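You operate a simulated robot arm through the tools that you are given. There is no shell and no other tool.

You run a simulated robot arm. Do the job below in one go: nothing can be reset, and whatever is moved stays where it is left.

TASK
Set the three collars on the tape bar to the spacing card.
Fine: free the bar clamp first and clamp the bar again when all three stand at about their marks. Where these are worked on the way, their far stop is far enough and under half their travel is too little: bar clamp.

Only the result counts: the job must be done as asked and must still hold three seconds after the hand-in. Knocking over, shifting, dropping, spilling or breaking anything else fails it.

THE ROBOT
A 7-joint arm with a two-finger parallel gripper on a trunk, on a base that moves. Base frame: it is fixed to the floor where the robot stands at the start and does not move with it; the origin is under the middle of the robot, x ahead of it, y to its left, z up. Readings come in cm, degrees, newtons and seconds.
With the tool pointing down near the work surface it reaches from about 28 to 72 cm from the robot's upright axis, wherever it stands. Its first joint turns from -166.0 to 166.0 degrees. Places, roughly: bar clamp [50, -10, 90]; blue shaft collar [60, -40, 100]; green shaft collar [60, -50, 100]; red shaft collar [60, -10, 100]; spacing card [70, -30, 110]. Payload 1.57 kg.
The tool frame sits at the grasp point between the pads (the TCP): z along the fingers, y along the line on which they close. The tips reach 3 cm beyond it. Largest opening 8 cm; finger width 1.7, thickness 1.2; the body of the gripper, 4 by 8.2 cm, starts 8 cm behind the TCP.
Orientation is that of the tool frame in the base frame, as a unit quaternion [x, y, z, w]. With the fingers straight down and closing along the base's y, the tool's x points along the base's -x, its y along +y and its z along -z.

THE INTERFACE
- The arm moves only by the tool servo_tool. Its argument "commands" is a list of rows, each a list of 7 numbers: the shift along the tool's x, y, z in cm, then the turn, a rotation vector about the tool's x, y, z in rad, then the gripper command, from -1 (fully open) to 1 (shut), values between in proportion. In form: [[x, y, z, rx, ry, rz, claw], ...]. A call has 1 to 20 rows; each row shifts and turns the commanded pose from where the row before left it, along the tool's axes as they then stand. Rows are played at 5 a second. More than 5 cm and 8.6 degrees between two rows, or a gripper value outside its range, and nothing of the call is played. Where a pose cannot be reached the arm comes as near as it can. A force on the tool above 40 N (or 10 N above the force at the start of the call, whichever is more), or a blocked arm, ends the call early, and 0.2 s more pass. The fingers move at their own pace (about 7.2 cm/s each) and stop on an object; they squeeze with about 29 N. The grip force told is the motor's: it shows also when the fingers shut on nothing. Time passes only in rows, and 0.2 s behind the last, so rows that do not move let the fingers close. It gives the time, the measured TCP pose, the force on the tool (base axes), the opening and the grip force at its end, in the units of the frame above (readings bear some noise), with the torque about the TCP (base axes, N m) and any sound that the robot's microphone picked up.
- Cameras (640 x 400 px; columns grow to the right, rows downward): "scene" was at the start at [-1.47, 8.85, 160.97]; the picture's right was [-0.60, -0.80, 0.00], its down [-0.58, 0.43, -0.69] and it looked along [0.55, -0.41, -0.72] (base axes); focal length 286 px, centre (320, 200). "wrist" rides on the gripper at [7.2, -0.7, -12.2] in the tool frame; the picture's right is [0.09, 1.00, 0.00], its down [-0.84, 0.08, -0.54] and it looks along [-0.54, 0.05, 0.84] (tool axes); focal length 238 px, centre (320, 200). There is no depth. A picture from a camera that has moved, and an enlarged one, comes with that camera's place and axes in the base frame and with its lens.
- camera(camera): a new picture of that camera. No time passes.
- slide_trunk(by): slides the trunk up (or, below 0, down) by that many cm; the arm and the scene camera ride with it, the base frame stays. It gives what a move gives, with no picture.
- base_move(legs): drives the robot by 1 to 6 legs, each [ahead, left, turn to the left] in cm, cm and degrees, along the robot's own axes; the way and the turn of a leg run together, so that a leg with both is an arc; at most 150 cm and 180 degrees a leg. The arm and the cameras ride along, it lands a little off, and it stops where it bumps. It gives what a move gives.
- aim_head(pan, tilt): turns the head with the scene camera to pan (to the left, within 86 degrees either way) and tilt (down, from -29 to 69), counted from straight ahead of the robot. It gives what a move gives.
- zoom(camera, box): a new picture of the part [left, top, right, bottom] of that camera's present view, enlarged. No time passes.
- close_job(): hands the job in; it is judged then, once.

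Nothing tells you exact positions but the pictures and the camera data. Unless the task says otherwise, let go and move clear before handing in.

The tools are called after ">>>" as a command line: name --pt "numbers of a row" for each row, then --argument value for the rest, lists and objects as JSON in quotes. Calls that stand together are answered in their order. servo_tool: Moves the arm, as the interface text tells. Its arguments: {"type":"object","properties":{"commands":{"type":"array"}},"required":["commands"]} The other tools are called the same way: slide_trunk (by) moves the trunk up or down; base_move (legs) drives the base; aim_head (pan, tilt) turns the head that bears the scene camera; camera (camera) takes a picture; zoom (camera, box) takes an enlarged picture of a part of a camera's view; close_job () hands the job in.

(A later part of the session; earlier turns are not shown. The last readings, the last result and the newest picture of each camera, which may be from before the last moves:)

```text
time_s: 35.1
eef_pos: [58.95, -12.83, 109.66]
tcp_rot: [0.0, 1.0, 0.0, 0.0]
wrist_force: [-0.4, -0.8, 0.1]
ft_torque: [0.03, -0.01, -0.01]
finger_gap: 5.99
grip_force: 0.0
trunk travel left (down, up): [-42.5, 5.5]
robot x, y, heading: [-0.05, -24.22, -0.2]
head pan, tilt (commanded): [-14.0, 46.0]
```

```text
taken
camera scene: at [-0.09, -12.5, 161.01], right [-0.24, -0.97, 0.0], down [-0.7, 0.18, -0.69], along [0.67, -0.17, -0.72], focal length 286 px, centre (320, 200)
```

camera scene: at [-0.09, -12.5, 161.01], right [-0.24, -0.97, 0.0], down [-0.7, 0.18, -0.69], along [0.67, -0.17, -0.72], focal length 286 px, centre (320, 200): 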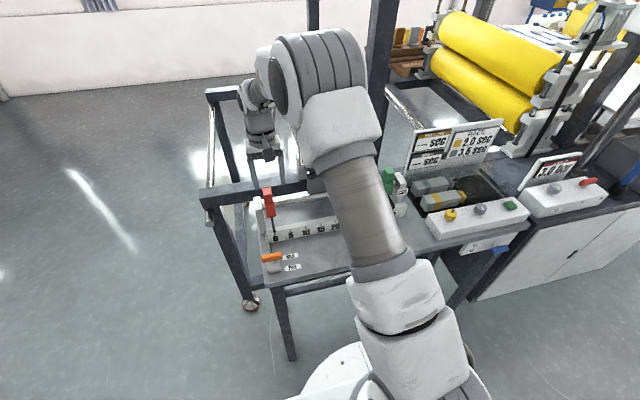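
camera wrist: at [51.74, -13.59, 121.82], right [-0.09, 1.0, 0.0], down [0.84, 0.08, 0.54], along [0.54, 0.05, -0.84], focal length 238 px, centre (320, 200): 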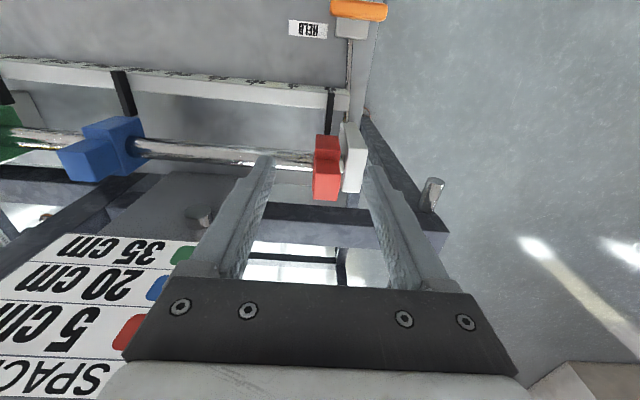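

>>> zoom --camera "wrist" --box '[260, 80, 400, 220]'

>>> zoom --camera "scene" --box '[245, 180, 345, 260]'

>>> zoom --camera "wrist" --box '[40, 60, 200, 220]'

```text
2.86 times, centred on (330, 150) of wrist
camera zoom: at [51.74, -13.59, 121.82], right [-0.09, 1.0, 0.0], down [0.84, 0.08, 0.54], along [0.54, 0.05, -0.84], focal length 681 px, centre (291, 343)
```

zoom: 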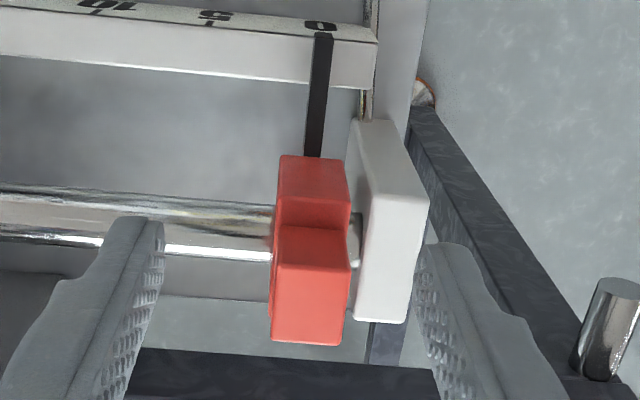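

```text
5.00 times, centred on (295, 220) of scene
camera zoom: at [-0.09, -12.5, 161.01], right [-0.24, -0.97, 0.0], down [-0.7, 0.18, -0.69], along [0.67, -0.17, -0.72], focal length 1428 px, centre (445, 100)
```

zoom: 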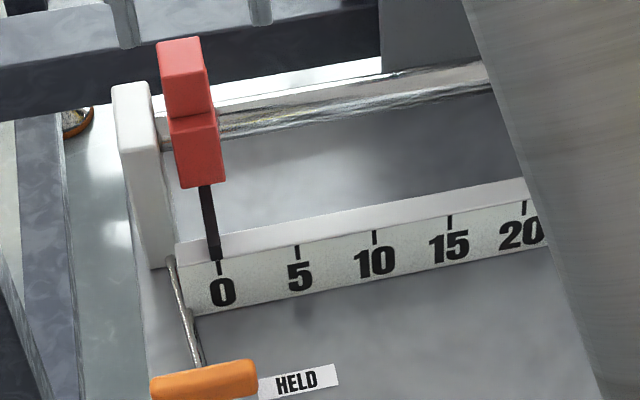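

```text
2.50 times, centred on (120, 140) of wrist
camera zoom: at [51.74, -13.59, 121.82], right [-0.09, 1.0, 0.0], down [0.84, 0.08, 0.54], along [0.54, 0.05, -0.84], focal length 596 px, centre (820, 350)
```

zoom: 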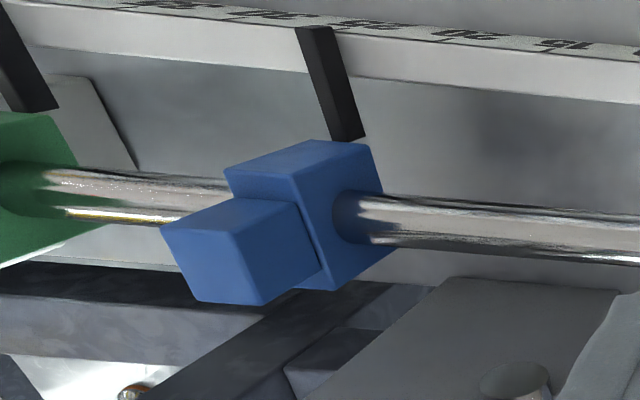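

I estimate the rod at (63.7, ·, 95), the collar knobs about 3 cm cubes from z 97.6 to 100.6, and the end block top near z 97.6. I'll hover over the red knob just above its top and check alignment.

>>> servo_tool --pt "-2 0.4 0 0 0 0 -0.3" --pt "-2 0.4 1 0 0 0 -0.3" --pt "0 0 2.5 0 0 0 -0.3" --pt "0 0 1.5 0 0 0 -0.3" --pt "0 0 0 0 0 0 -0.3"

>>> camera --camera "wrist"

>>> zoom --camera "scene" --box '[235, 150, 325, 250]'

```text
time_s: 36.3
eef_pos: [62.92, -11.91, 104.84]
tcp_rot: [0.0, 1.0, 0.0, 0.0]
wrist_force: [0.0, 0.4, 0.3]
ft_torque: [-0.01, 0.01, 0.01]
finger_gap: 5.18
grip_force: 0.1
trunk travel left (down, up): [-42.5, 5.5]
robot x, y, heading: [0.3, -24.16, 0.1]
head pan, tilt (commanded): [-14.0, 46.0]
```

```text
taken
camera wrist: at [55.82, -12.63, 116.88], right [-0.09, 1.0, 0.0], down [0.84, 0.08, 0.54], along [0.54, 0.05, -0.84], focal length 238 px, centre (320, 200)
```

wrist: 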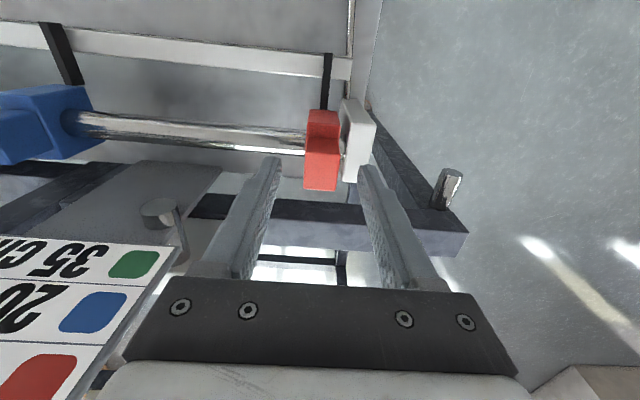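

```text
4.00 times, centred on (280, 200) of scene
camera zoom: at [-0.1, -12.5, 161.01], right [-0.24, -0.97, 0.0], down [-0.7, 0.18, -0.69], along [0.67, -0.17, -0.72], focal length 1142 px, centre (480, 200)
```

zoom: 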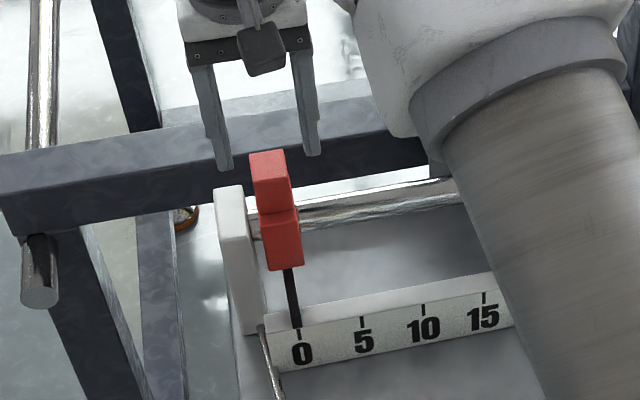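

The knob is centred between the fingers. I'll go down to grip it with the tips staying above the end block.

>>> servo_tool --pt "0 0 1.5 0 0 0 -0.3" --pt "0 0 1.2 0 0 0 -0.3" --pt "0 0 0.6 0 0 0 -0.3" --pt "0 0 0 0 0 0 -0.3"

>>> camera --camera "wrist"

>>> zoom --camera "scene" --box '[245, 150, 325, 250]'

```text
time_s: 37.3
eef_pos: [62.89, -11.91, 101.44]
tcp_rot: [0.001, 1.0, 0.0, 0.0]
wrist_force: [-0.2, -1.2, 0.0]
ft_torque: [0.03, 0.02, 0.0]
finger_gap: 5.18
grip_force: 0.1
trunk travel left (down, up): [-42.5, 5.5]
robot x, y, heading: [-0.24, -24.32, 0.2]
head pan, tilt (commanded): [-14.0, 46.0]
```

```text
taken
camera wrist: at [55.82, -12.69, 113.53], right [-0.09, 1.0, 0.0], down [0.84, 0.08, 0.54], along [0.54, 0.05, -0.84], focal length 238 px, centre (320, 200)
```

wrist: 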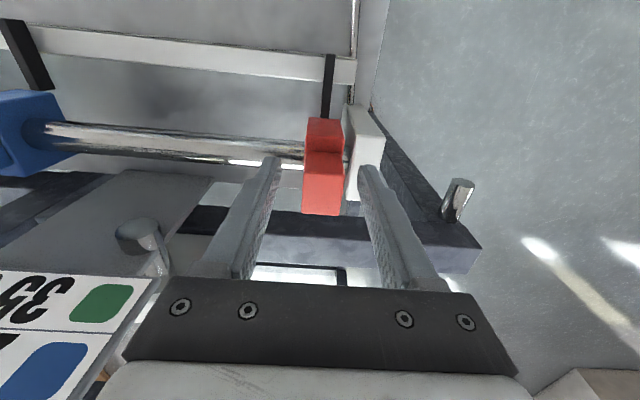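

```text
4.00 times, centred on (285, 200) of scene
camera zoom: at [-0.1, -12.5, 161.01], right [-0.24, -0.97, 0.0], down [-0.7, 0.18, -0.69], along [0.67, -0.17, -0.72], focal length 1142 px, centre (460, 200)
```

zoom: 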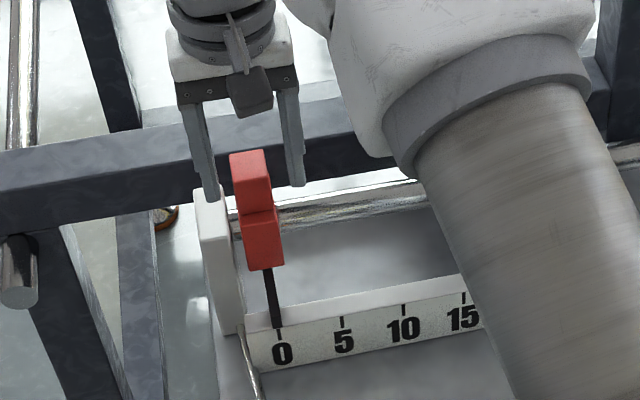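

Tips are beside the knob, clear of the end block. Closing on it.

>>> servo_tool --pt "0 0 0 0 0 0 0.2" --pt "0 0 0 0 0 0 0.6" --pt "0 0 0 0 0 0 1" --pt "0 0 0 0 0 0 1"

>>> zoom --camera "scene" --box '[245, 150, 325, 250]'

```text
time_s: 38.3
eef_pos: [62.93, -11.95, 101.27]
tcp_rot: [0.0, 1.0, 0.001, 0.0]
wrist_force: [-0.4, 2.6, -0.6]
ft_torque: [0.28, -0.24, 0.23]
finger_gap: 2.38
grip_force: 35.8
trunk travel left (down, up): [-42.5, 5.5]
robot x, y, heading: [0.42, -24.24, -0.3]
head pan, tilt (commanded): [-14.0, 46.0]
```

```text
4.00 times, centred on (285, 200) of scene
camera zoom: at [-0.1, -12.47, 161.01], right [-0.24, -0.97, 0.0], down [-0.7, 0.18, -0.69], along [0.67, -0.17, -0.72], focal length 1142 px, centre (460, 200)
```

zoom: 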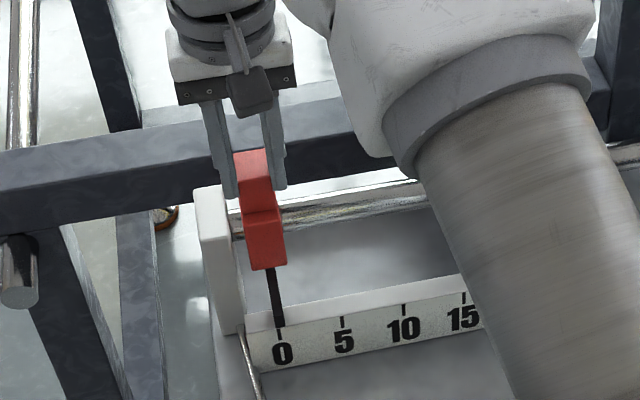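

Gripped (2.38 cm). I'll slide it toward 5 in small steps, checking the force first.

>>> servo_tool --pt "0 -0.5 0 0 0 0 1" --pt "0 -0.5 0 0 0 0 1" --pt "0 0 0 0 0 0 1"

>>> zoom --camera "scene" --box '[245, 150, 325, 250]'

```text
time_s: 39.1
eef_pos: [62.86, -13.13, 101.45]
tcp_rot: [0.0, 1.0, 0.0, 0.001]
wrist_force: [-1.7, -0.1, -1.7]
ft_torque: [0.04, -0.42, -0.03]
finger_gap: 2.4
grip_force: 35.6
trunk travel left (down, up): [-42.5, 5.5]
robot x, y, heading: [0.1, -24.21, -0.2]
head pan, tilt (commanded): [-14.0, 46.0]
```

```text
4.00 times, centred on (285, 200) of scene
camera zoom: at [-0.11, -12.49, 161.01], right [-0.24, -0.97, 0.0], down [-0.7, 0.18, -0.69], along [0.67, -0.17, -0.72], focal length 1142 px, centre (460, 200)
```

zoom: 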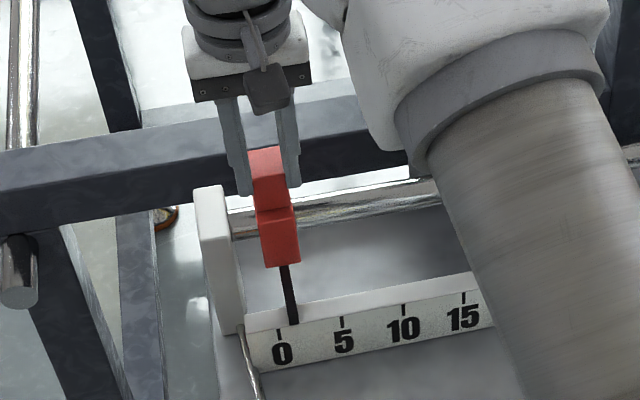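

It slides freely. Moving the remaining 4 cm.

>>> servo_tool --pt "0 -0.8 0 0 0 0 1" --pt "0 -0.8 0 0 0 0 1" --pt "0 -0.8 0 0 0 0 1" --pt "0 -0.8 0 0 0 0 1" --pt "0 -0.8 0 0 0 0 1" --pt "0 0 0 0 0 0 1" --pt "0 0 0 0 0 0 1"

>>> zoom --camera "scene" --box '[255, 190, 315, 250]'

>>> zoom --camera "wrist" --box '[240, 0, 400, 120]'

```text
time_s: 40.7
eef_pos: [62.96, -17.1, 101.32]
tcp_rot: [0.0, 1.0, -0.001, 0.001]
wrist_force: [0.0, -2.0, 4.8]
ft_torque: [-0.02, 1.05, 0.08]
finger_gap: 2.38
grip_force: 35.9
trunk travel left (down, up): [-42.5, 5.5]
robot x, y, heading: [-0.03, -24.45, -0.1]
head pan, tilt (commanded): [-14.0, 46.0]
```

```text
6.67 times, centred on (285, 220) of scene
camera zoom: at [-0.12, -12.53, 161.02], right [-0.24, -0.97, 0.0], down [-0.7, 0.18, -0.69], along [0.67, -0.17, -0.72], focal length 1903 px, centre (553, 67)
```

zoom: 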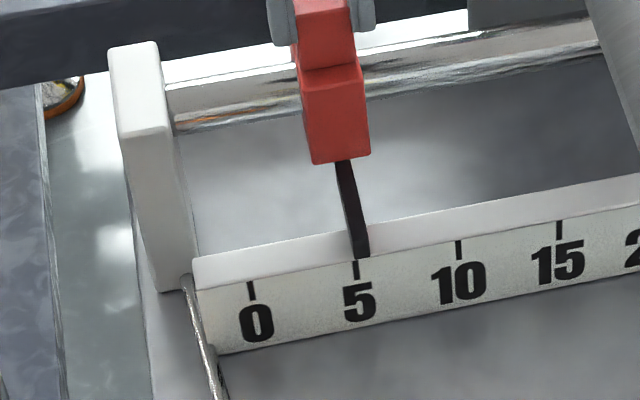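

```text
3.33 times, centred on (320, 60) of wrist
camera zoom: at [55.81, -17.8, 113.53], right [-0.09, 1.0, 0.0], down [0.84, 0.08, 0.54], along [0.54, 0.05, -0.84], focal length 794 px, centre (320, 667)
```

zoom: 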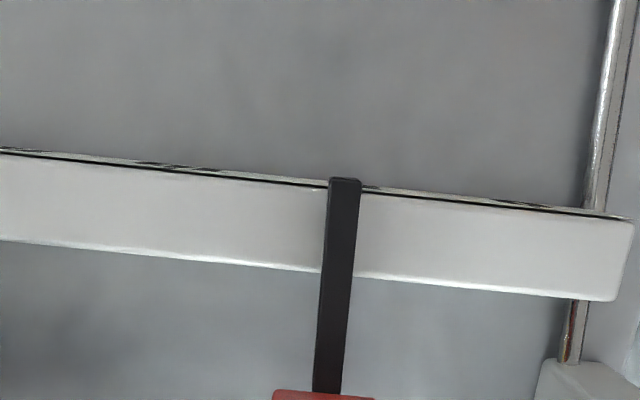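

The red pointer appears slightly past 5; I'll zoom in closely to measure the offset.

>>> zoom --camera "scene" --box '[275, 215, 305, 240]'

```text
16.00 times, centred on (290, 228) of scene
camera zoom: at [-0.12, -12.53, 161.02], right [-0.24, -0.97, 0.0], down [-0.7, 0.18, -0.69], along [0.67, -0.17, -0.72], focal length 4568 px, centre (800, -240)
```

zoom: 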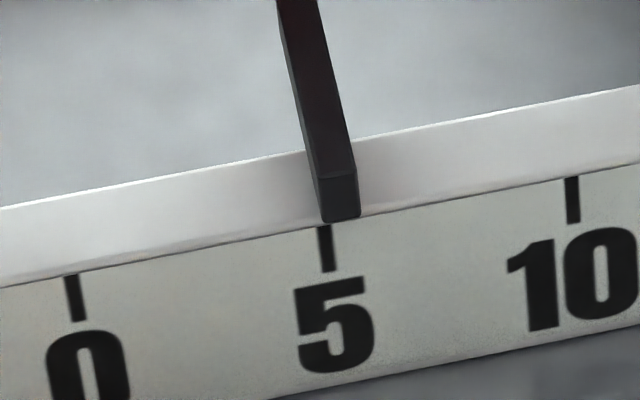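

The pointer is about 0.35 cm past the 5 mark; I'll correct by moving back that much.

>>> servo_tool --pt "0 0.2 0 0 0 0 1" --pt "0 0.15 0 0 0 0 1" --pt "0 0 0 0 0 0 1" --pt "0 0 0 0 0 0 1"

>>> zoom --camera "scene" --box '[275, 215, 305, 240]'

```text
time_s: 41.7
eef_pos: [62.89, -16.7, 101.37]
tcp_rot: [0.0, 1.0, 0.0, 0.0]
wrist_force: [-1.7, -1.6, -1.9]
ft_torque: [-0.12, -0.71, -0.15]
finger_gap: 2.4
grip_force: 35.5
trunk travel left (down, up): [-42.5, 5.5]
robot x, y, heading: [-0.11, -24.41, -0.1]
head pan, tilt (commanded): [-14.0, 46.0]
```

```text
16.00 times, centred on (290, 228) of scene
camera zoom: at [-0.12, -12.52, 161.01], right [-0.24, -0.97, 0.0], down [-0.7, 0.18, -0.69], along [0.67, -0.17, -0.72], focal length 4568 px, centre (800, -240)
```

zoom: 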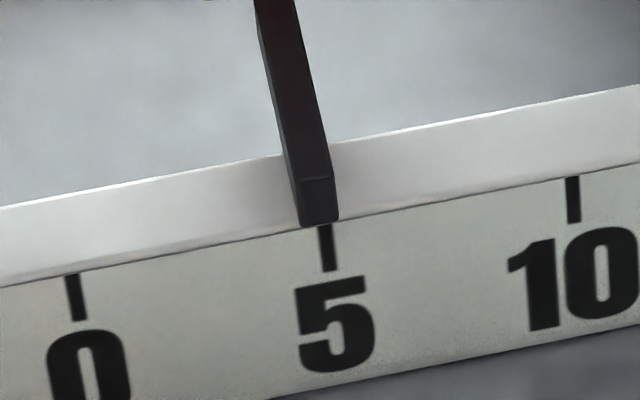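

The red pointer now sits on 5. Release and rise, then check it stayed.

>>> servo_tool --pt "0 0 0 0 0 0 0.2" --pt "0 0 0 0 0 0 -0.2" --pt "0 0 0 0 0 0 -0.3" --pt "0 0 0 0 0 0 -0.3" --pt "0 0 -3 0 0 0 -0.3" --pt "0 0 -4 0 0 0 -0.3" --pt "0 0 0 0 0 0 -0.3"

>>> zoom --camera "scene" --box '[275, 215, 305, 240]'

>>> camera --camera "scene"

```text
time_s: 43.3
eef_pos: [63.12, -16.44, 108.42]
tcp_rot: [0.0, 1.0, 0.0, 0.0]
wrist_force: [-0.4, -0.8, 0.1]
ft_torque: [-0.02, 0.0, 0.01]
finger_gap: 5.21
grip_force: 0.1
trunk travel left (down, up): [-42.5, 5.5]
robot x, y, heading: [-0.12, -24.11, 0.1]
head pan, tilt (commanded): [-14.0, 46.0]
```

```text
16.00 times, centred on (290, 228) of scene
camera zoom: at [-0.11, -12.5, 161.01], right [-0.24, -0.97, 0.0], down [-0.7, 0.18, -0.69], along [0.67, -0.17, -0.72], focal length 4568 px, centre (800, -240)
```

zoom: 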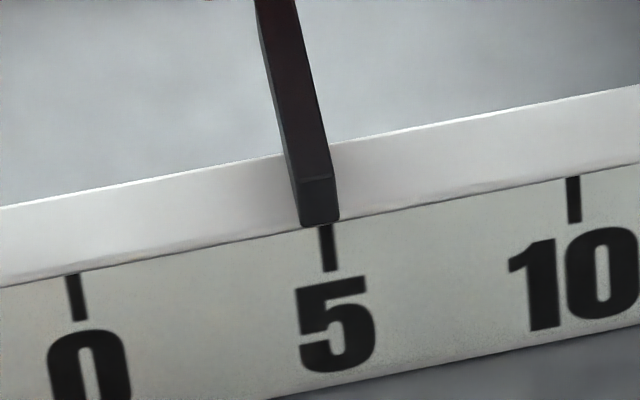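

```text
taken
camera scene: at [-0.11, -12.5, 161.01], right [-0.24, -0.97, 0.0], down [-0.7, 0.18, -0.69], along [0.67, -0.17, -0.72], focal length 286 px, centre (320, 200)
```

scene: 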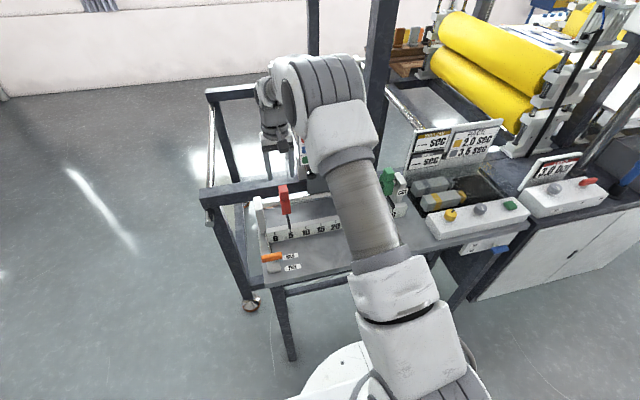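

Red stayed on 5. I'll now traverse to above the blue collar with some clearance from the card.

>>> servo_tool --pt "1.5 -2 -1 0 0 0 -0.3" --pt "1.5 -3 -1 0 0 0 -0.3" --pt "1 -4 0 0 0 0 -0.3" --pt "0 -4 0 0 0 0 -0.3" --pt "0 -4 0 0 0 0 -0.3" --pt "0 -3 0 0 0 0 -0.3" --pt "0 0 0 0 0 0 -0.3"

>>> camera --camera "wrist"

>>> camera --camera "scene"

```text
time_s: 44.9
eef_pos: [59.06, -36.55, 110.24]
tcp_rot: [0.001, 1.0, 0.0, 0.0]
wrist_force: [1.7, -0.6, -0.3]
ft_torque: [0.02, 0.0, -0.01]
finger_gap: 5.21
grip_force: 0.1
trunk travel left (down, up): [-42.5, 5.5]
robot x, y, heading: [0.18, -24.41, -0.3]
head pan, tilt (commanded): [-14.0, 46.0]
```

```text
taken
camera wrist: at [51.92, -37.35, 122.32], right [-0.09, 1.0, 0.0], down [0.84, 0.08, 0.54], along [0.54, 0.05, -0.84], focal length 238 px, centre (320, 200)
```

wrist: 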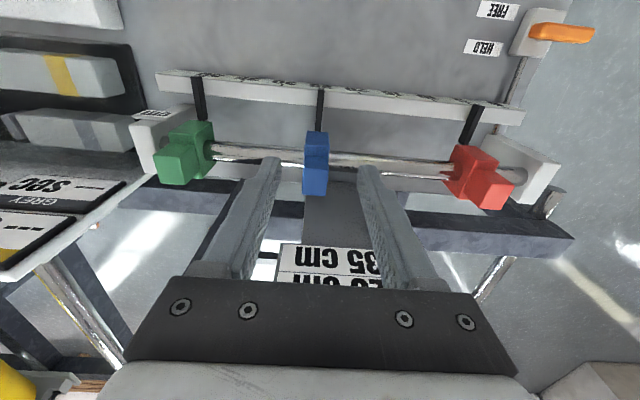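

```text
taken
camera scene: at [-0.1, -12.51, 161.01], right [-0.24, -0.97, 0.0], down [-0.7, 0.18, -0.69], along [0.67, -0.17, -0.72], focal length 286 px, centre (320, 200)
```

scene: 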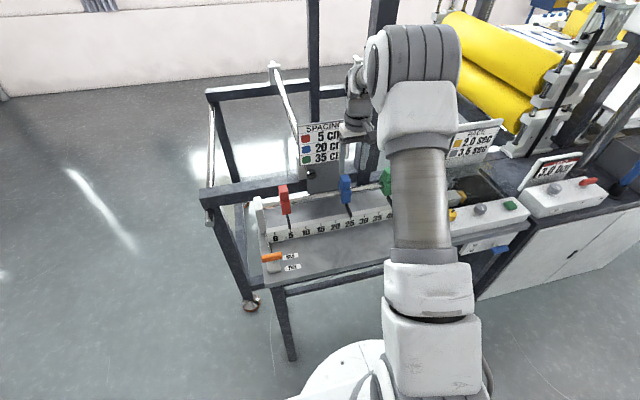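

The scene camera now sees the bar up to 35. I'll zoom to locate the blue collar and its pointer.

>>> zoom --camera "wrist" --box '[270, 80, 370, 220]'

>>> zoom --camera "scene" --box '[320, 165, 385, 235]'

```text
2.86 times, centred on (320, 150) of wrist
camera zoom: at [51.92, -37.35, 122.32], right [-0.09, 1.0, 0.0], down [0.84, 0.08, 0.54], along [0.54, 0.05, -0.84], focal length 681 px, centre (320, 343)
```

zoom: 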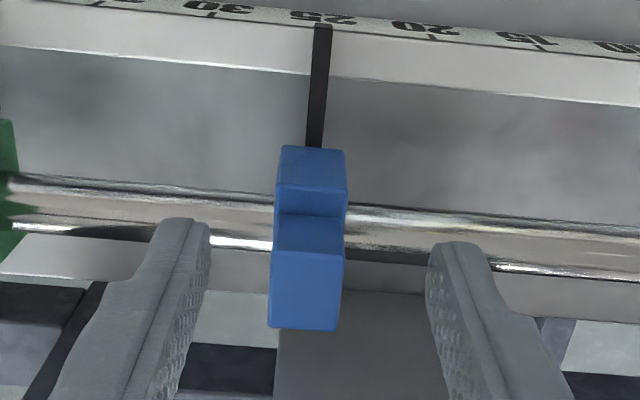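

```text
5.71 times, centred on (352, 200) of scene
camera zoom: at [-0.1, -12.51, 161.01], right [-0.24, -0.97, 0.0], down [-0.7, 0.18, -0.69], along [0.67, -0.17, -0.72], focal length 1631 px, centre (134, 200)
```

zoom: 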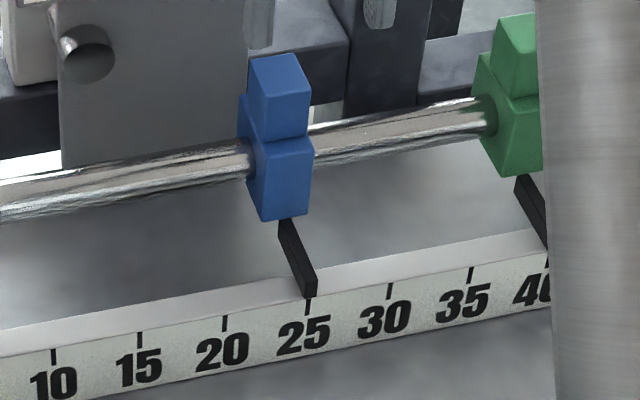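

Blue knob is at about (63.6, -36.8). I'll hover above it, then lower around it.

>>> servo_tool --pt "-2 -0.15 0 0 0 0 -0.3" --pt "-1.85 -0.12 1 0 0 0 -0.3" --pt "0 0 2.5 0 0 0 -0.3" --pt "0 0 2 0 0 0 -0.3" --pt "0 0 0 0 0 0 -0.3"

>>> camera --camera "wrist"

>>> camera --camera "scene"

```text
time_s: 46.1
eef_pos: [62.81, -36.9, 105.07]
tcp_rot: [0.001, 1.0, -0.001, 0.0]
wrist_force: [0.1, -0.5, -0.2]
ft_torque: [-0.01, -0.02, 0.0]
finger_gap: 5.2
grip_force: 0.0
trunk travel left (down, up): [-42.5, 5.5]
robot x, y, heading: [0.04, -24.3, -0.3]
head pan, tilt (commanded): [-14.0, 46.0]
```

```text
taken
camera wrist: at [55.67, -37.59, 117.11], right [-0.09, 1.0, 0.0], down [0.84, 0.08, 0.54], along [0.54, 0.05, -0.84], focal length 238 px, centre (320, 200)
```

wrist: 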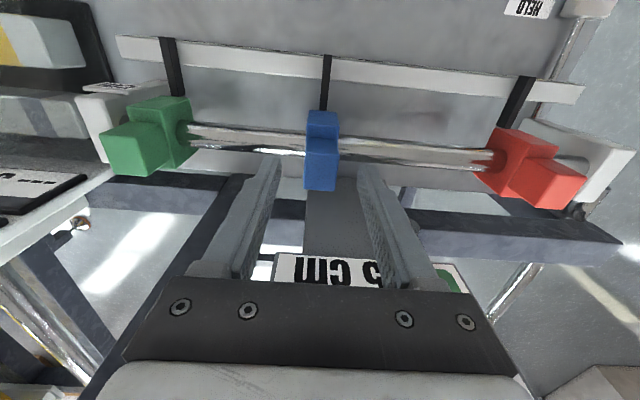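

```text
taken
camera scene: at [-0.09, -12.5, 161.01], right [-0.24, -0.97, 0.0], down [-0.7, 0.18, -0.69], along [0.67, -0.17, -0.72], focal length 286 px, centre (320, 200)
```

scene: 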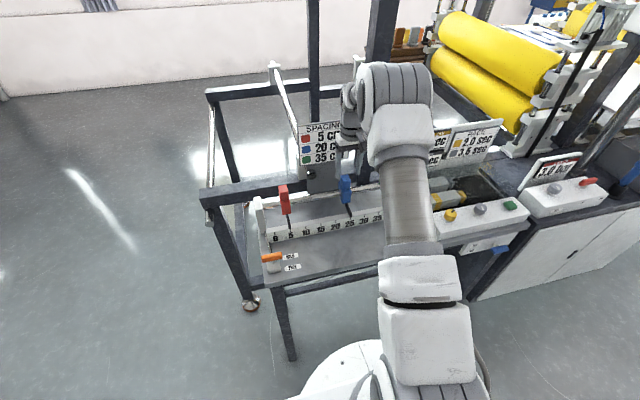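

>>> zoom --camera "scene" --box '[290, 60, 430, 220]'

```text
2.50 times, centred on (360, 140) of scene
camera zoom: at [-0.09, -12.5, 161.01], right [-0.24, -0.97, 0.0], down [-0.7, 0.18, -0.69], along [0.67, -0.17, -0.72], focal length 714 px, centre (220, 350)
```

zoom: 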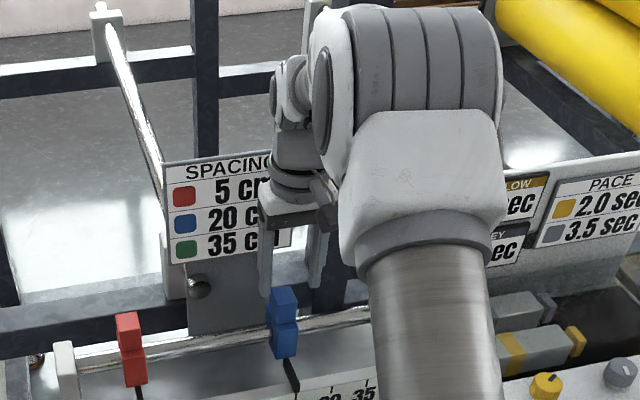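

Clearance to the card looks fine. Lowering around the blue knob and closing.

>>> servo_tool --pt "0 0 1.2 0 0 0 -0.3" --pt "0 0 1.2 0 0 0 -0.3" --pt "0 0 1.2 0 0 0 -0.3" --pt "0 0 0 0 0 0 -0.3" --pt "0 0 0 0 0 0 0.2" --pt "0 0 0 0 0 0 0.6" --pt "0 0 0 0 0 0 1" --pt "0 0 0 0 0 0 1"

>>> camera --camera "scene"

>>> zoom --camera "scene" --box '[320, 165, 385, 235]'

```text
time_s: 47.9
eef_pos: [62.83, -36.75, 101.39]
tcp_rot: [-0.001, 1.0, 0.001, 0.001]
wrist_force: [-1.2, 8.2, -1.6]
ft_torque: [0.21, -0.21, 0.03]
finger_gap: 2.37
grip_force: 35.5
trunk travel left (down, up): [-42.5, 5.5]
robot x, y, heading: [0.21, -24.37, -0.0]
head pan, tilt (commanded): [-14.0, 46.0]
```

```text
taken
camera scene: at [-0.11, -12.41, 161.0], right [-0.24, -0.97, 0.0], down [-0.7, 0.18, -0.69], along [0.67, -0.17, -0.72], focal length 286 px, centre (320, 200)
```

scene: 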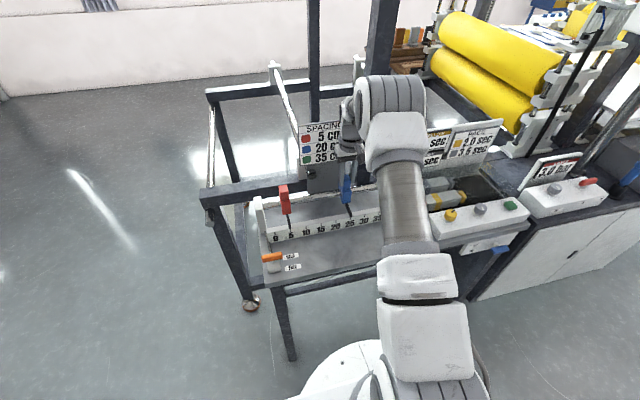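

```text
5.71 times, centred on (352, 200) of scene
camera zoom: at [-0.11, -12.41, 161.0], right [-0.24, -0.97, 0.0], down [-0.7, 0.18, -0.69], along [0.67, -0.17, -0.72], focal length 1631 px, centre (134, 200)
```

zoom: 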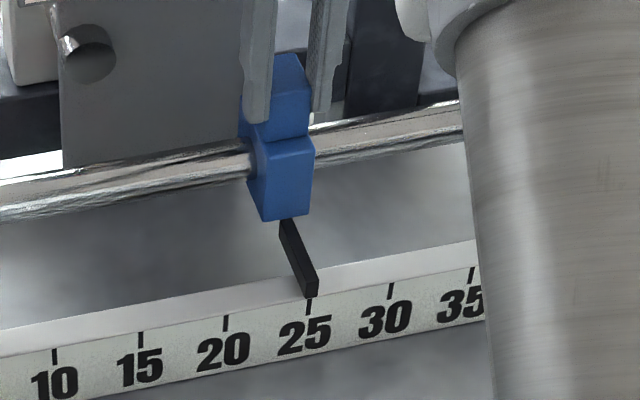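

Blue is gripped. Sliding it toward 20 (+y), a bit short first.

>>> servo_tool --pt "0 0.8 0 0 0 0 1" --pt "0 0.8 0 0 0 0 1" --pt "0 0.8 0 0 0 0 1" --pt "0 0.8 0 0 0 0 1" --pt "0 0.8 0 0 0 0 1" --pt "0 0.6 0 0 0 0 1" --pt "0 0 0 0 0 0 1" --pt "0 0 0 0 0 0 1"

>>> zoom --camera "scene" --box '[320, 208, 354, 236]'

>>> camera --camera "scene"

```text
time_s: 49.7
eef_pos: [62.88, -32.26, 101.18]
tcp_rot: [0.0, 1.0, 0.0, 0.0]
wrist_force: [2.9, -0.7, -0.3]
ft_torque: [-0.03, -0.32, -0.09]
finger_gap: 2.41
grip_force: 35.3
trunk travel left (down, up): [-42.5, 5.5]
robot x, y, heading: [-0.07, -24.33, -0.2]
head pan, tilt (commanded): [-14.0, 46.0]
```

```text
14.29 times, centred on (337, 222) of scene
camera zoom: at [-0.06, -12.5, 161.02], right [-0.24, -0.97, 0.0], down [-0.7, 0.18, -0.69], along [0.67, -0.17, -0.72], focal length 4078 px, centre (77, -114)
```

zoom: 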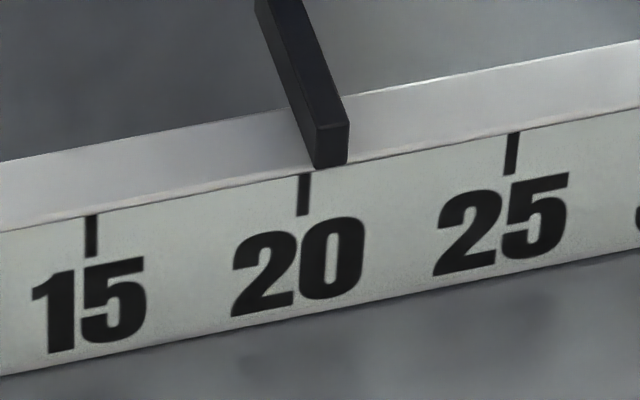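

```text
taken
camera scene: at [-0.06, -12.5, 161.02], right [-0.24, -0.97, 0.0], down [-0.7, 0.18, -0.69], along [0.67, -0.17, -0.72], focal length 286 px, centre (320, 200)
```

scene: 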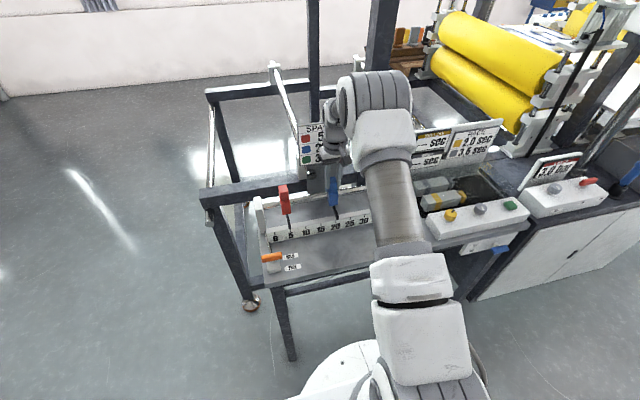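

Pointer is about 0.55 cm short of 20. Correcting.

>>> servo_tool --pt "0 0.3 0 0 0 0 1" --pt "0 0.22 0 0 0 0 1" --pt "0 0 0 0 0 0 1" --pt "0 0 0 0 0 0 1"

>>> zoom --camera "scene" --box '[320, 208, 354, 236]'

```text
time_s: 50.7
eef_pos: [62.85, -31.78, 101.23]
tcp_rot: [0.0, 1.0, 0.0, 0.001]
wrist_force: [4.0, -1.8, -3.1]
ft_torque: [-0.2, -0.76, -0.05]
finger_gap: 2.38
grip_force: 35.9
trunk travel left (down, up): [-42.5, 5.5]
robot x, y, heading: [-0.53, -24.1, -0.1]
head pan, tilt (commanded): [-14.0, 46.0]
```

```text
14.29 times, centred on (337, 222) of scene
camera zoom: at [-0.05, -12.51, 161.01], right [-0.24, -0.97, 0.0], down [-0.7, 0.18, -0.69], along [0.67, -0.17, -0.72], focal length 4078 px, centre (77, -114)
```

zoom: 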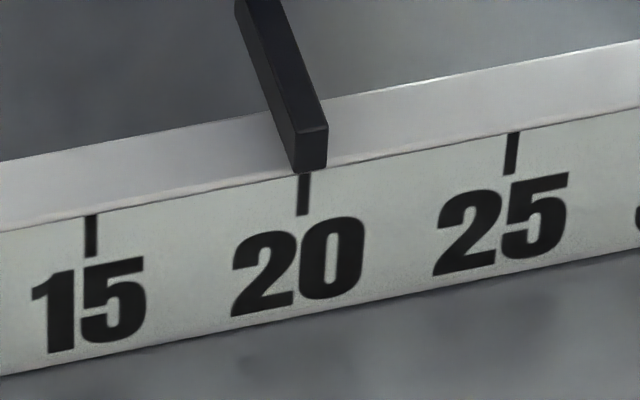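

About 0.1 cm to go; nudging, then releasing and rising.

>>> servo_tool --pt "0 0.1 0 0 0 0 1" --pt "0 0 0 0 0 0 1" --pt "0 0 0 0 0 0 0.2" --pt "0 0 0 0 0 0 -0.2" --pt "0 0 0 0 0 0 -0.3" --pt "0 0 0 0 0 0 -0.3" --pt "0 0 -3 0 0 0 -0.3" --pt "0 0 -4 0 0 0 -0.3" --pt "2 0 -2 0 0 0 -0.3" --pt "0 0 0 0 0 0 -0.3"

>>> zoom --camera "scene" --box '[320, 208, 354, 236]'

>>> camera --camera "wrist"

```text
time_s: 52.9
eef_pos: [60.92, -31.74, 110.4]
tcp_rot: [0.001, 1.0, 0.0, 0.0]
wrist_force: [0.5, -0.3, -0.1]
ft_torque: [-0.01, -0.04, -0.02]
finger_gap: 5.19
grip_force: 0.1
trunk travel left (down, up): [-42.5, 5.5]
robot x, y, heading: [0.07, -24.01, -0.2]
head pan, tilt (commanded): [-14.0, 46.0]
```

```text
14.29 times, centred on (337, 222) of scene
camera zoom: at [-0.11, -12.5, 161.01], right [-0.24, -0.97, 0.0], down [-0.7, 0.18, -0.69], along [0.67, -0.17, -0.72], focal length 4078 px, centre (77, -114)
```

zoom: 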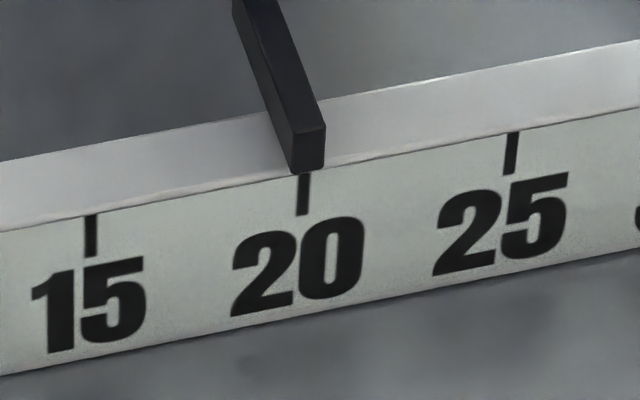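

```text
taken
camera wrist: at [53.79, -32.47, 122.46], right [-0.09, 1.0, 0.0], down [0.84, 0.08, 0.54], along [0.54, 0.05, -0.84], focal length 238 px, centre (320, 200)
```

wrist: 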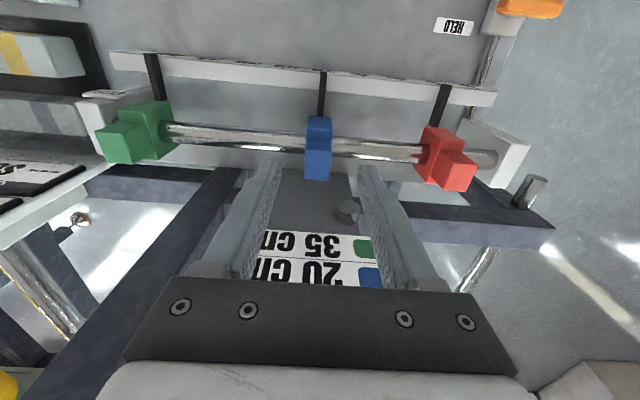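

Blue sits on 20. Next I'll traverse to above the green collar near y ≈ -51.7.

>>> servo_tool --pt "1.9 -3 0 0 0 0 -0.3" --pt "0 -4 0 0 0 0 -0.3" --pt "0 -4 0 0 0 0 -0.3" --pt "0 -4 0 0 0 0 -0.3" --pt "0 -4 0 0 0 0 -0.3" --pt "0 -1 0 0 0 0 -0.3" --pt "0 0 0 0 0 0 -0.3"

>>> camera --camera "wrist"

>>> camera --camera "scene"

>>> zoom --camera "wrist" --box '[250, 60, 390, 220]'

```text
time_s: 54.5
eef_pos: [59.03, -51.79, 110.43]
tcp_rot: [0.0, 1.0, 0.0, 0.001]
wrist_force: [0.0, 0.1, -0.2]
ft_torque: [-0.01, 0.01, 0.03]
finger_gap: 5.21
grip_force: 0.0
trunk travel left (down, up): [-42.5, 5.5]
robot x, y, heading: [0.05, -24.24, -0.1]
head pan, tilt (commanded): [-14.0, 46.0]
```

```text
taken
camera wrist: at [51.88, -52.41, 122.51], right [-0.09, 1.0, 0.0], down [0.84, 0.08, 0.54], along [0.54, 0.05, -0.84], focal length 238 px, centre (320, 200)
```

wrist: 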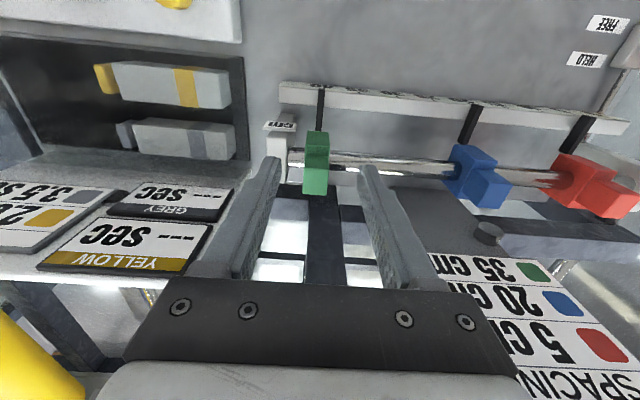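

```text
taken
camera scene: at [-0.1, -12.49, 161.01], right [-0.24, -0.97, 0.0], down [-0.7, 0.18, -0.69], along [0.67, -0.17, -0.72], focal length 286 px, centre (320, 200)
```

scene: 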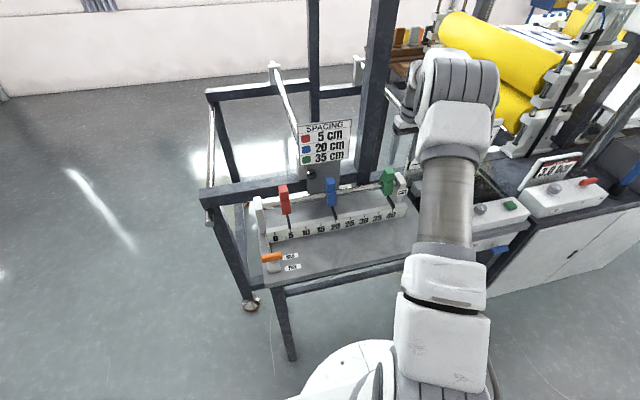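

```text
2.50 times, centred on (320, 140) of wrist
camera zoom: at [51.88, -52.41, 122.51], right [-0.09, 1.0, 0.0], down [0.84, 0.08, 0.54], along [0.54, 0.05, -0.84], focal length 596 px, centre (320, 350)
```

zoom: 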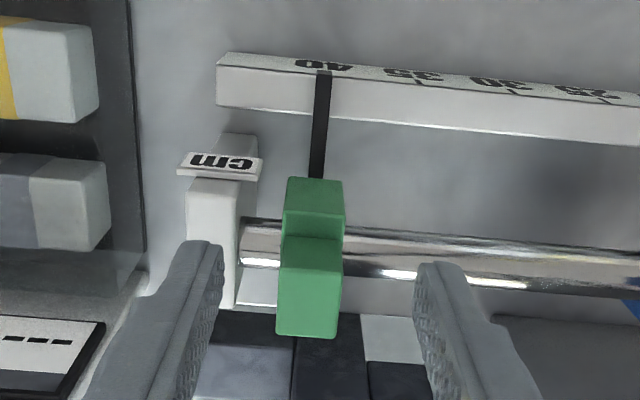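

Green knob is at (63.5, -51.75), right under the gripper line. Moving over it and lowering in stages.

>>> servo_tool --pt "-2 0.04 0 0 0 0 -0.3" --pt "-1.85 0 1 0 0 0 -0.3" --pt "0 0 2.5 0 0 0 -0.3" --pt "0 0 2 0 0 0 -0.3" --pt "0 0 0 0 0 0 -0.3"

>>> camera --camera "wrist"

>>> zoom --camera "scene" --box '[350, 110, 440, 230]'

```text
time_s: 55.7
eef_pos: [62.66, -51.5, 104.7]
tcp_rot: [0.0, 1.0, 0.0, -0.001]
wrist_force: [-1.0, 0.3, -0.2]
ft_torque: [0.01, -0.02, 0.01]
finger_gap: 5.21
grip_force: 0.0
trunk travel left (down, up): [-42.5, 5.5]
robot x, y, heading: [-0.18, -24.48, -0.1]
head pan, tilt (commanded): [-14.0, 46.0]
```

```text
taken
camera wrist: at [55.53, -52.25, 116.87], right [-0.09, 1.0, 0.0], down [0.84, 0.08, 0.54], along [0.54, 0.05, -0.84], focal length 238 px, centre (320, 200)
```

wrist: 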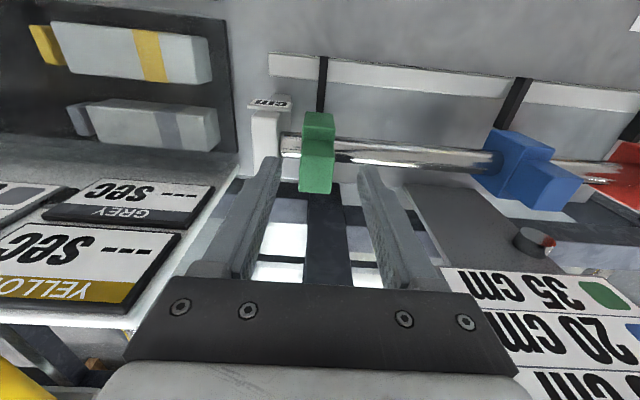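

```text
3.33 times, centred on (395, 170) of scene
camera zoom: at [-0.09, -12.5, 161.01], right [-0.24, -0.97, 0.0], down [-0.7, 0.18, -0.69], along [0.67, -0.17, -0.72], focal length 952 px, centre (70, 300)
```

zoom: 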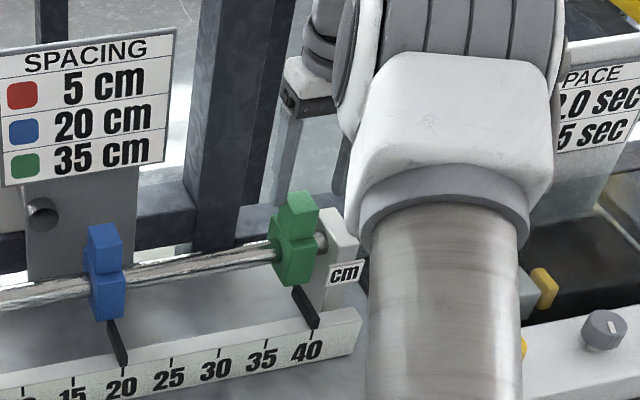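

Slight y offset of 0.2 cm; I'll correct, lower to the knob and close.

>>> servo_tool --pt "-0.1 -0.2 1.1 0 0 0 -0.3" --pt "0 0 1.2 0 0 0 -0.3" --pt "0 0 1 0 0 0 -0.3" --pt "0 0 0 0 0 0 -0.3" --pt "0 0 0 0 0 0 0.2" --pt "0 0 0 0 0 0 0.6" --pt "0 0 0 0 0 0 1" --pt "0 0 0 0 0 0 1"

>>> zoom --camera "scene" --box '[350, 110, 440, 230]'

```text
time_s: 57.5
eef_pos: [62.77, -51.83, 101.45]
tcp_rot: [0.0, 1.0, 0.0, 0.0]
wrist_force: [-0.7, 6.1, 0.3]
ft_torque: [0.16, 0.03, 0.0]
finger_gap: 2.38
grip_force: 35.8
trunk travel left (down, up): [-42.5, 5.5]
robot x, y, heading: [0.1, -24.35, -0.0]
head pan, tilt (commanded): [-14.0, 46.0]
```

```text
3.33 times, centred on (395, 170) of scene
camera zoom: at [-0.11, -12.43, 161.01], right [-0.24, -0.97, 0.0], down [-0.7, 0.18, -0.69], along [0.67, -0.17, -0.72], focal length 952 px, centre (70, 300)
```

zoom: 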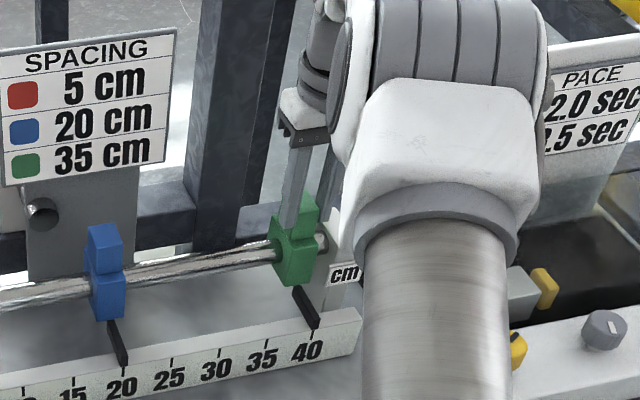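

Green gripped. Sliding it toward 35.

>>> servo_tool --pt "0 0.8 0 0 0 0 1" --pt "0 0.8 0 0 0 0 1" --pt "0 0.8 0 0 0 0 1" --pt "0 0.8 0 0 0 0 1" --pt "0 0.8 0 0 0 0 1" --pt "0 0.8 0 0 0 0 1" --pt "0 0 0 0 0 0 1" --pt "0 0 0 0 0 0 1"

>>> camera --camera "scene"

>>> zoom --camera "scene" --box '[360, 200, 394, 228]'

```text
time_s: 59.3
eef_pos: [62.72, -47.08, 101.49]
tcp_rot: [0.001, 1.0, 0.001, -0.001]
wrist_force: [-4.9, 1.2, -4.3]
ft_torque: [-0.1, 0.07, -0.09]
finger_gap: 2.39
grip_force: 35.8
trunk travel left (down, up): [-42.5, 5.5]
robot x, y, heading: [0.19, -24.14, -0.0]
head pan, tilt (commanded): [-14.0, 46.0]
```

```text
taken
camera scene: at [-0.12, -12.5, 161.01], right [-0.24, -0.97, 0.0], down [-0.7, 0.18, -0.69], along [0.67, -0.17, -0.72], focal length 286 px, centre (320, 200)
```

scene: 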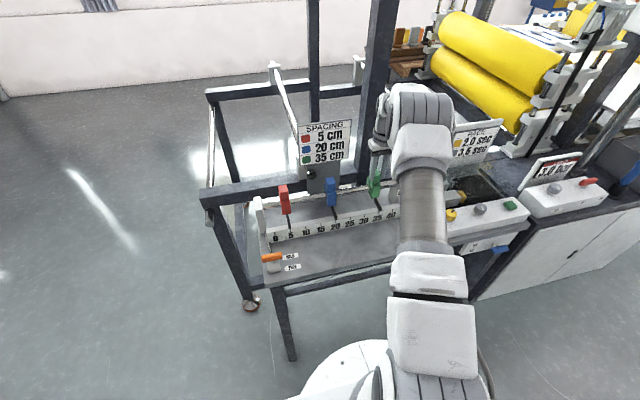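

```text
14.29 times, centred on (377, 214) of scene
camera zoom: at [-0.12, -12.5, 161.01], right [-0.24, -0.97, 0.0], down [-0.7, 0.18, -0.69], along [0.67, -0.17, -0.72], focal length 4078 px, centre (-494, 0)
```

zoom: 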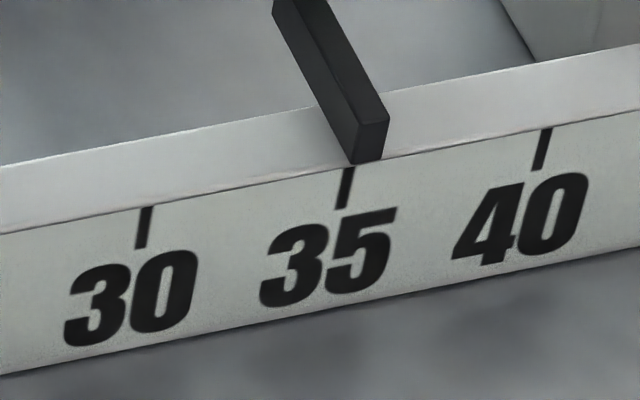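

Pointer is about 0.43 cm past 35; nudging it over.

>>> servo_tool --pt "0 0.23 0 0 0 0 1" --pt "0 0.2 0 0 0 0 1" --pt "0 0 0 0 0 0 1" --pt "0 0 0 0 0 0 1"

>>> zoom --camera "scene" --box '[360, 200, 394, 228]'

```text
time_s: 60.3
eef_pos: [62.78, -46.64, 101.48]
tcp_rot: [-0.001, 1.0, 0.0, -0.001]
wrist_force: [-3.8, -1.8, -3.0]
ft_torque: [-0.15, 0.95, -0.09]
finger_gap: 2.38
grip_force: 35.9
trunk travel left (down, up): [-42.5, 5.5]
robot x, y, heading: [0.04, -24.46, -0.3]
head pan, tilt (commanded): [-14.0, 46.0]
```

```text
14.29 times, centred on (377, 214) of scene
camera zoom: at [-0.1, -12.52, 161.01], right [-0.24, -0.97, 0.0], down [-0.7, 0.18, -0.69], along [0.67, -0.17, -0.72], focal length 4078 px, centre (-494, 0)
```

zoom: 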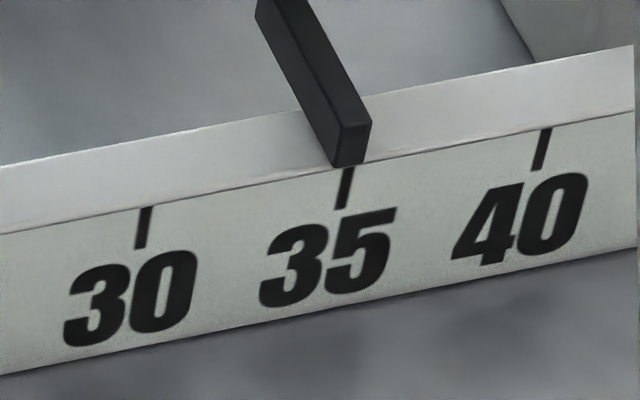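

Green is on 35. Releasing and rising clear.

>>> servo_tool --pt "0 0 0 0 0 0 0.2" --pt "0 0 0 0 0 0 -0.2" --pt "0 0 0 0 0 0 -0.3" --pt "0 0 0 0 0 0 -0.3" --pt "0 0 -3 0 0 0 -0.3" --pt "0 0 -4 0 0 0 -0.3" --pt "2 0 -2 0 0 0 -0.3" --pt "2 0 0 0 0 0 -0.3" --pt "0 0 0 0 0 0 -0.3"

>>> zoom --camera "scene" --box '[360, 200, 394, 228]'

>>> zoom --camera "scene" --box '[250, 160, 410, 260]'

```text
time_s: 62.3
eef_pos: [58.85, -46.6, 110.64]
tcp_rot: [0.0, 1.0, 0.0, 0.0]
wrist_force: [0.1, 0.1, 0.6]
ft_torque: [0.0, 0.0, -0.04]
finger_gap: 5.2
grip_force: 0.1
trunk travel left (down, up): [-42.5, 5.5]
robot x, y, heading: [0.09, -24.42, -0.1]
head pan, tilt (commanded): [-14.0, 46.0]
```

```text
14.29 times, centred on (377, 214) of scene
camera zoom: at [-0.1, -12.5, 161.01], right [-0.24, -0.97, 0.0], down [-0.7, 0.18, -0.69], along [0.67, -0.17, -0.72], focal length 4078 px, centre (-494, 0)
```

zoom: 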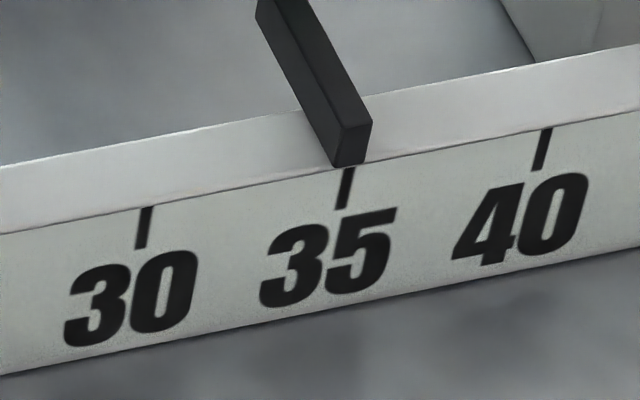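

```text
4.00 times, centred on (330, 210) of scene
camera zoom: at [-0.1, -12.5, 161.01], right [-0.24, -0.97, 0.0], down [-0.7, 0.18, -0.69], along [0.67, -0.17, -0.72], focal length 1142 px, centre (280, 160)
```

zoom: 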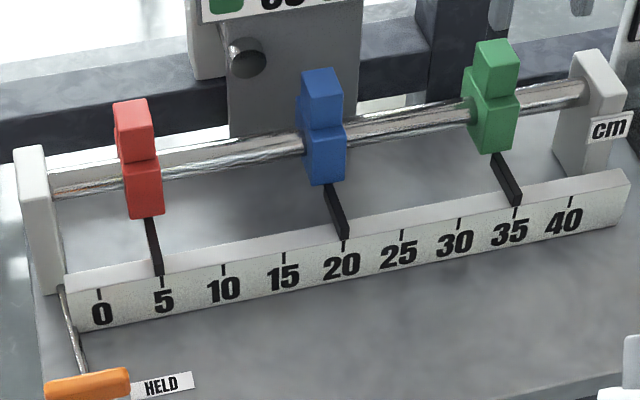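

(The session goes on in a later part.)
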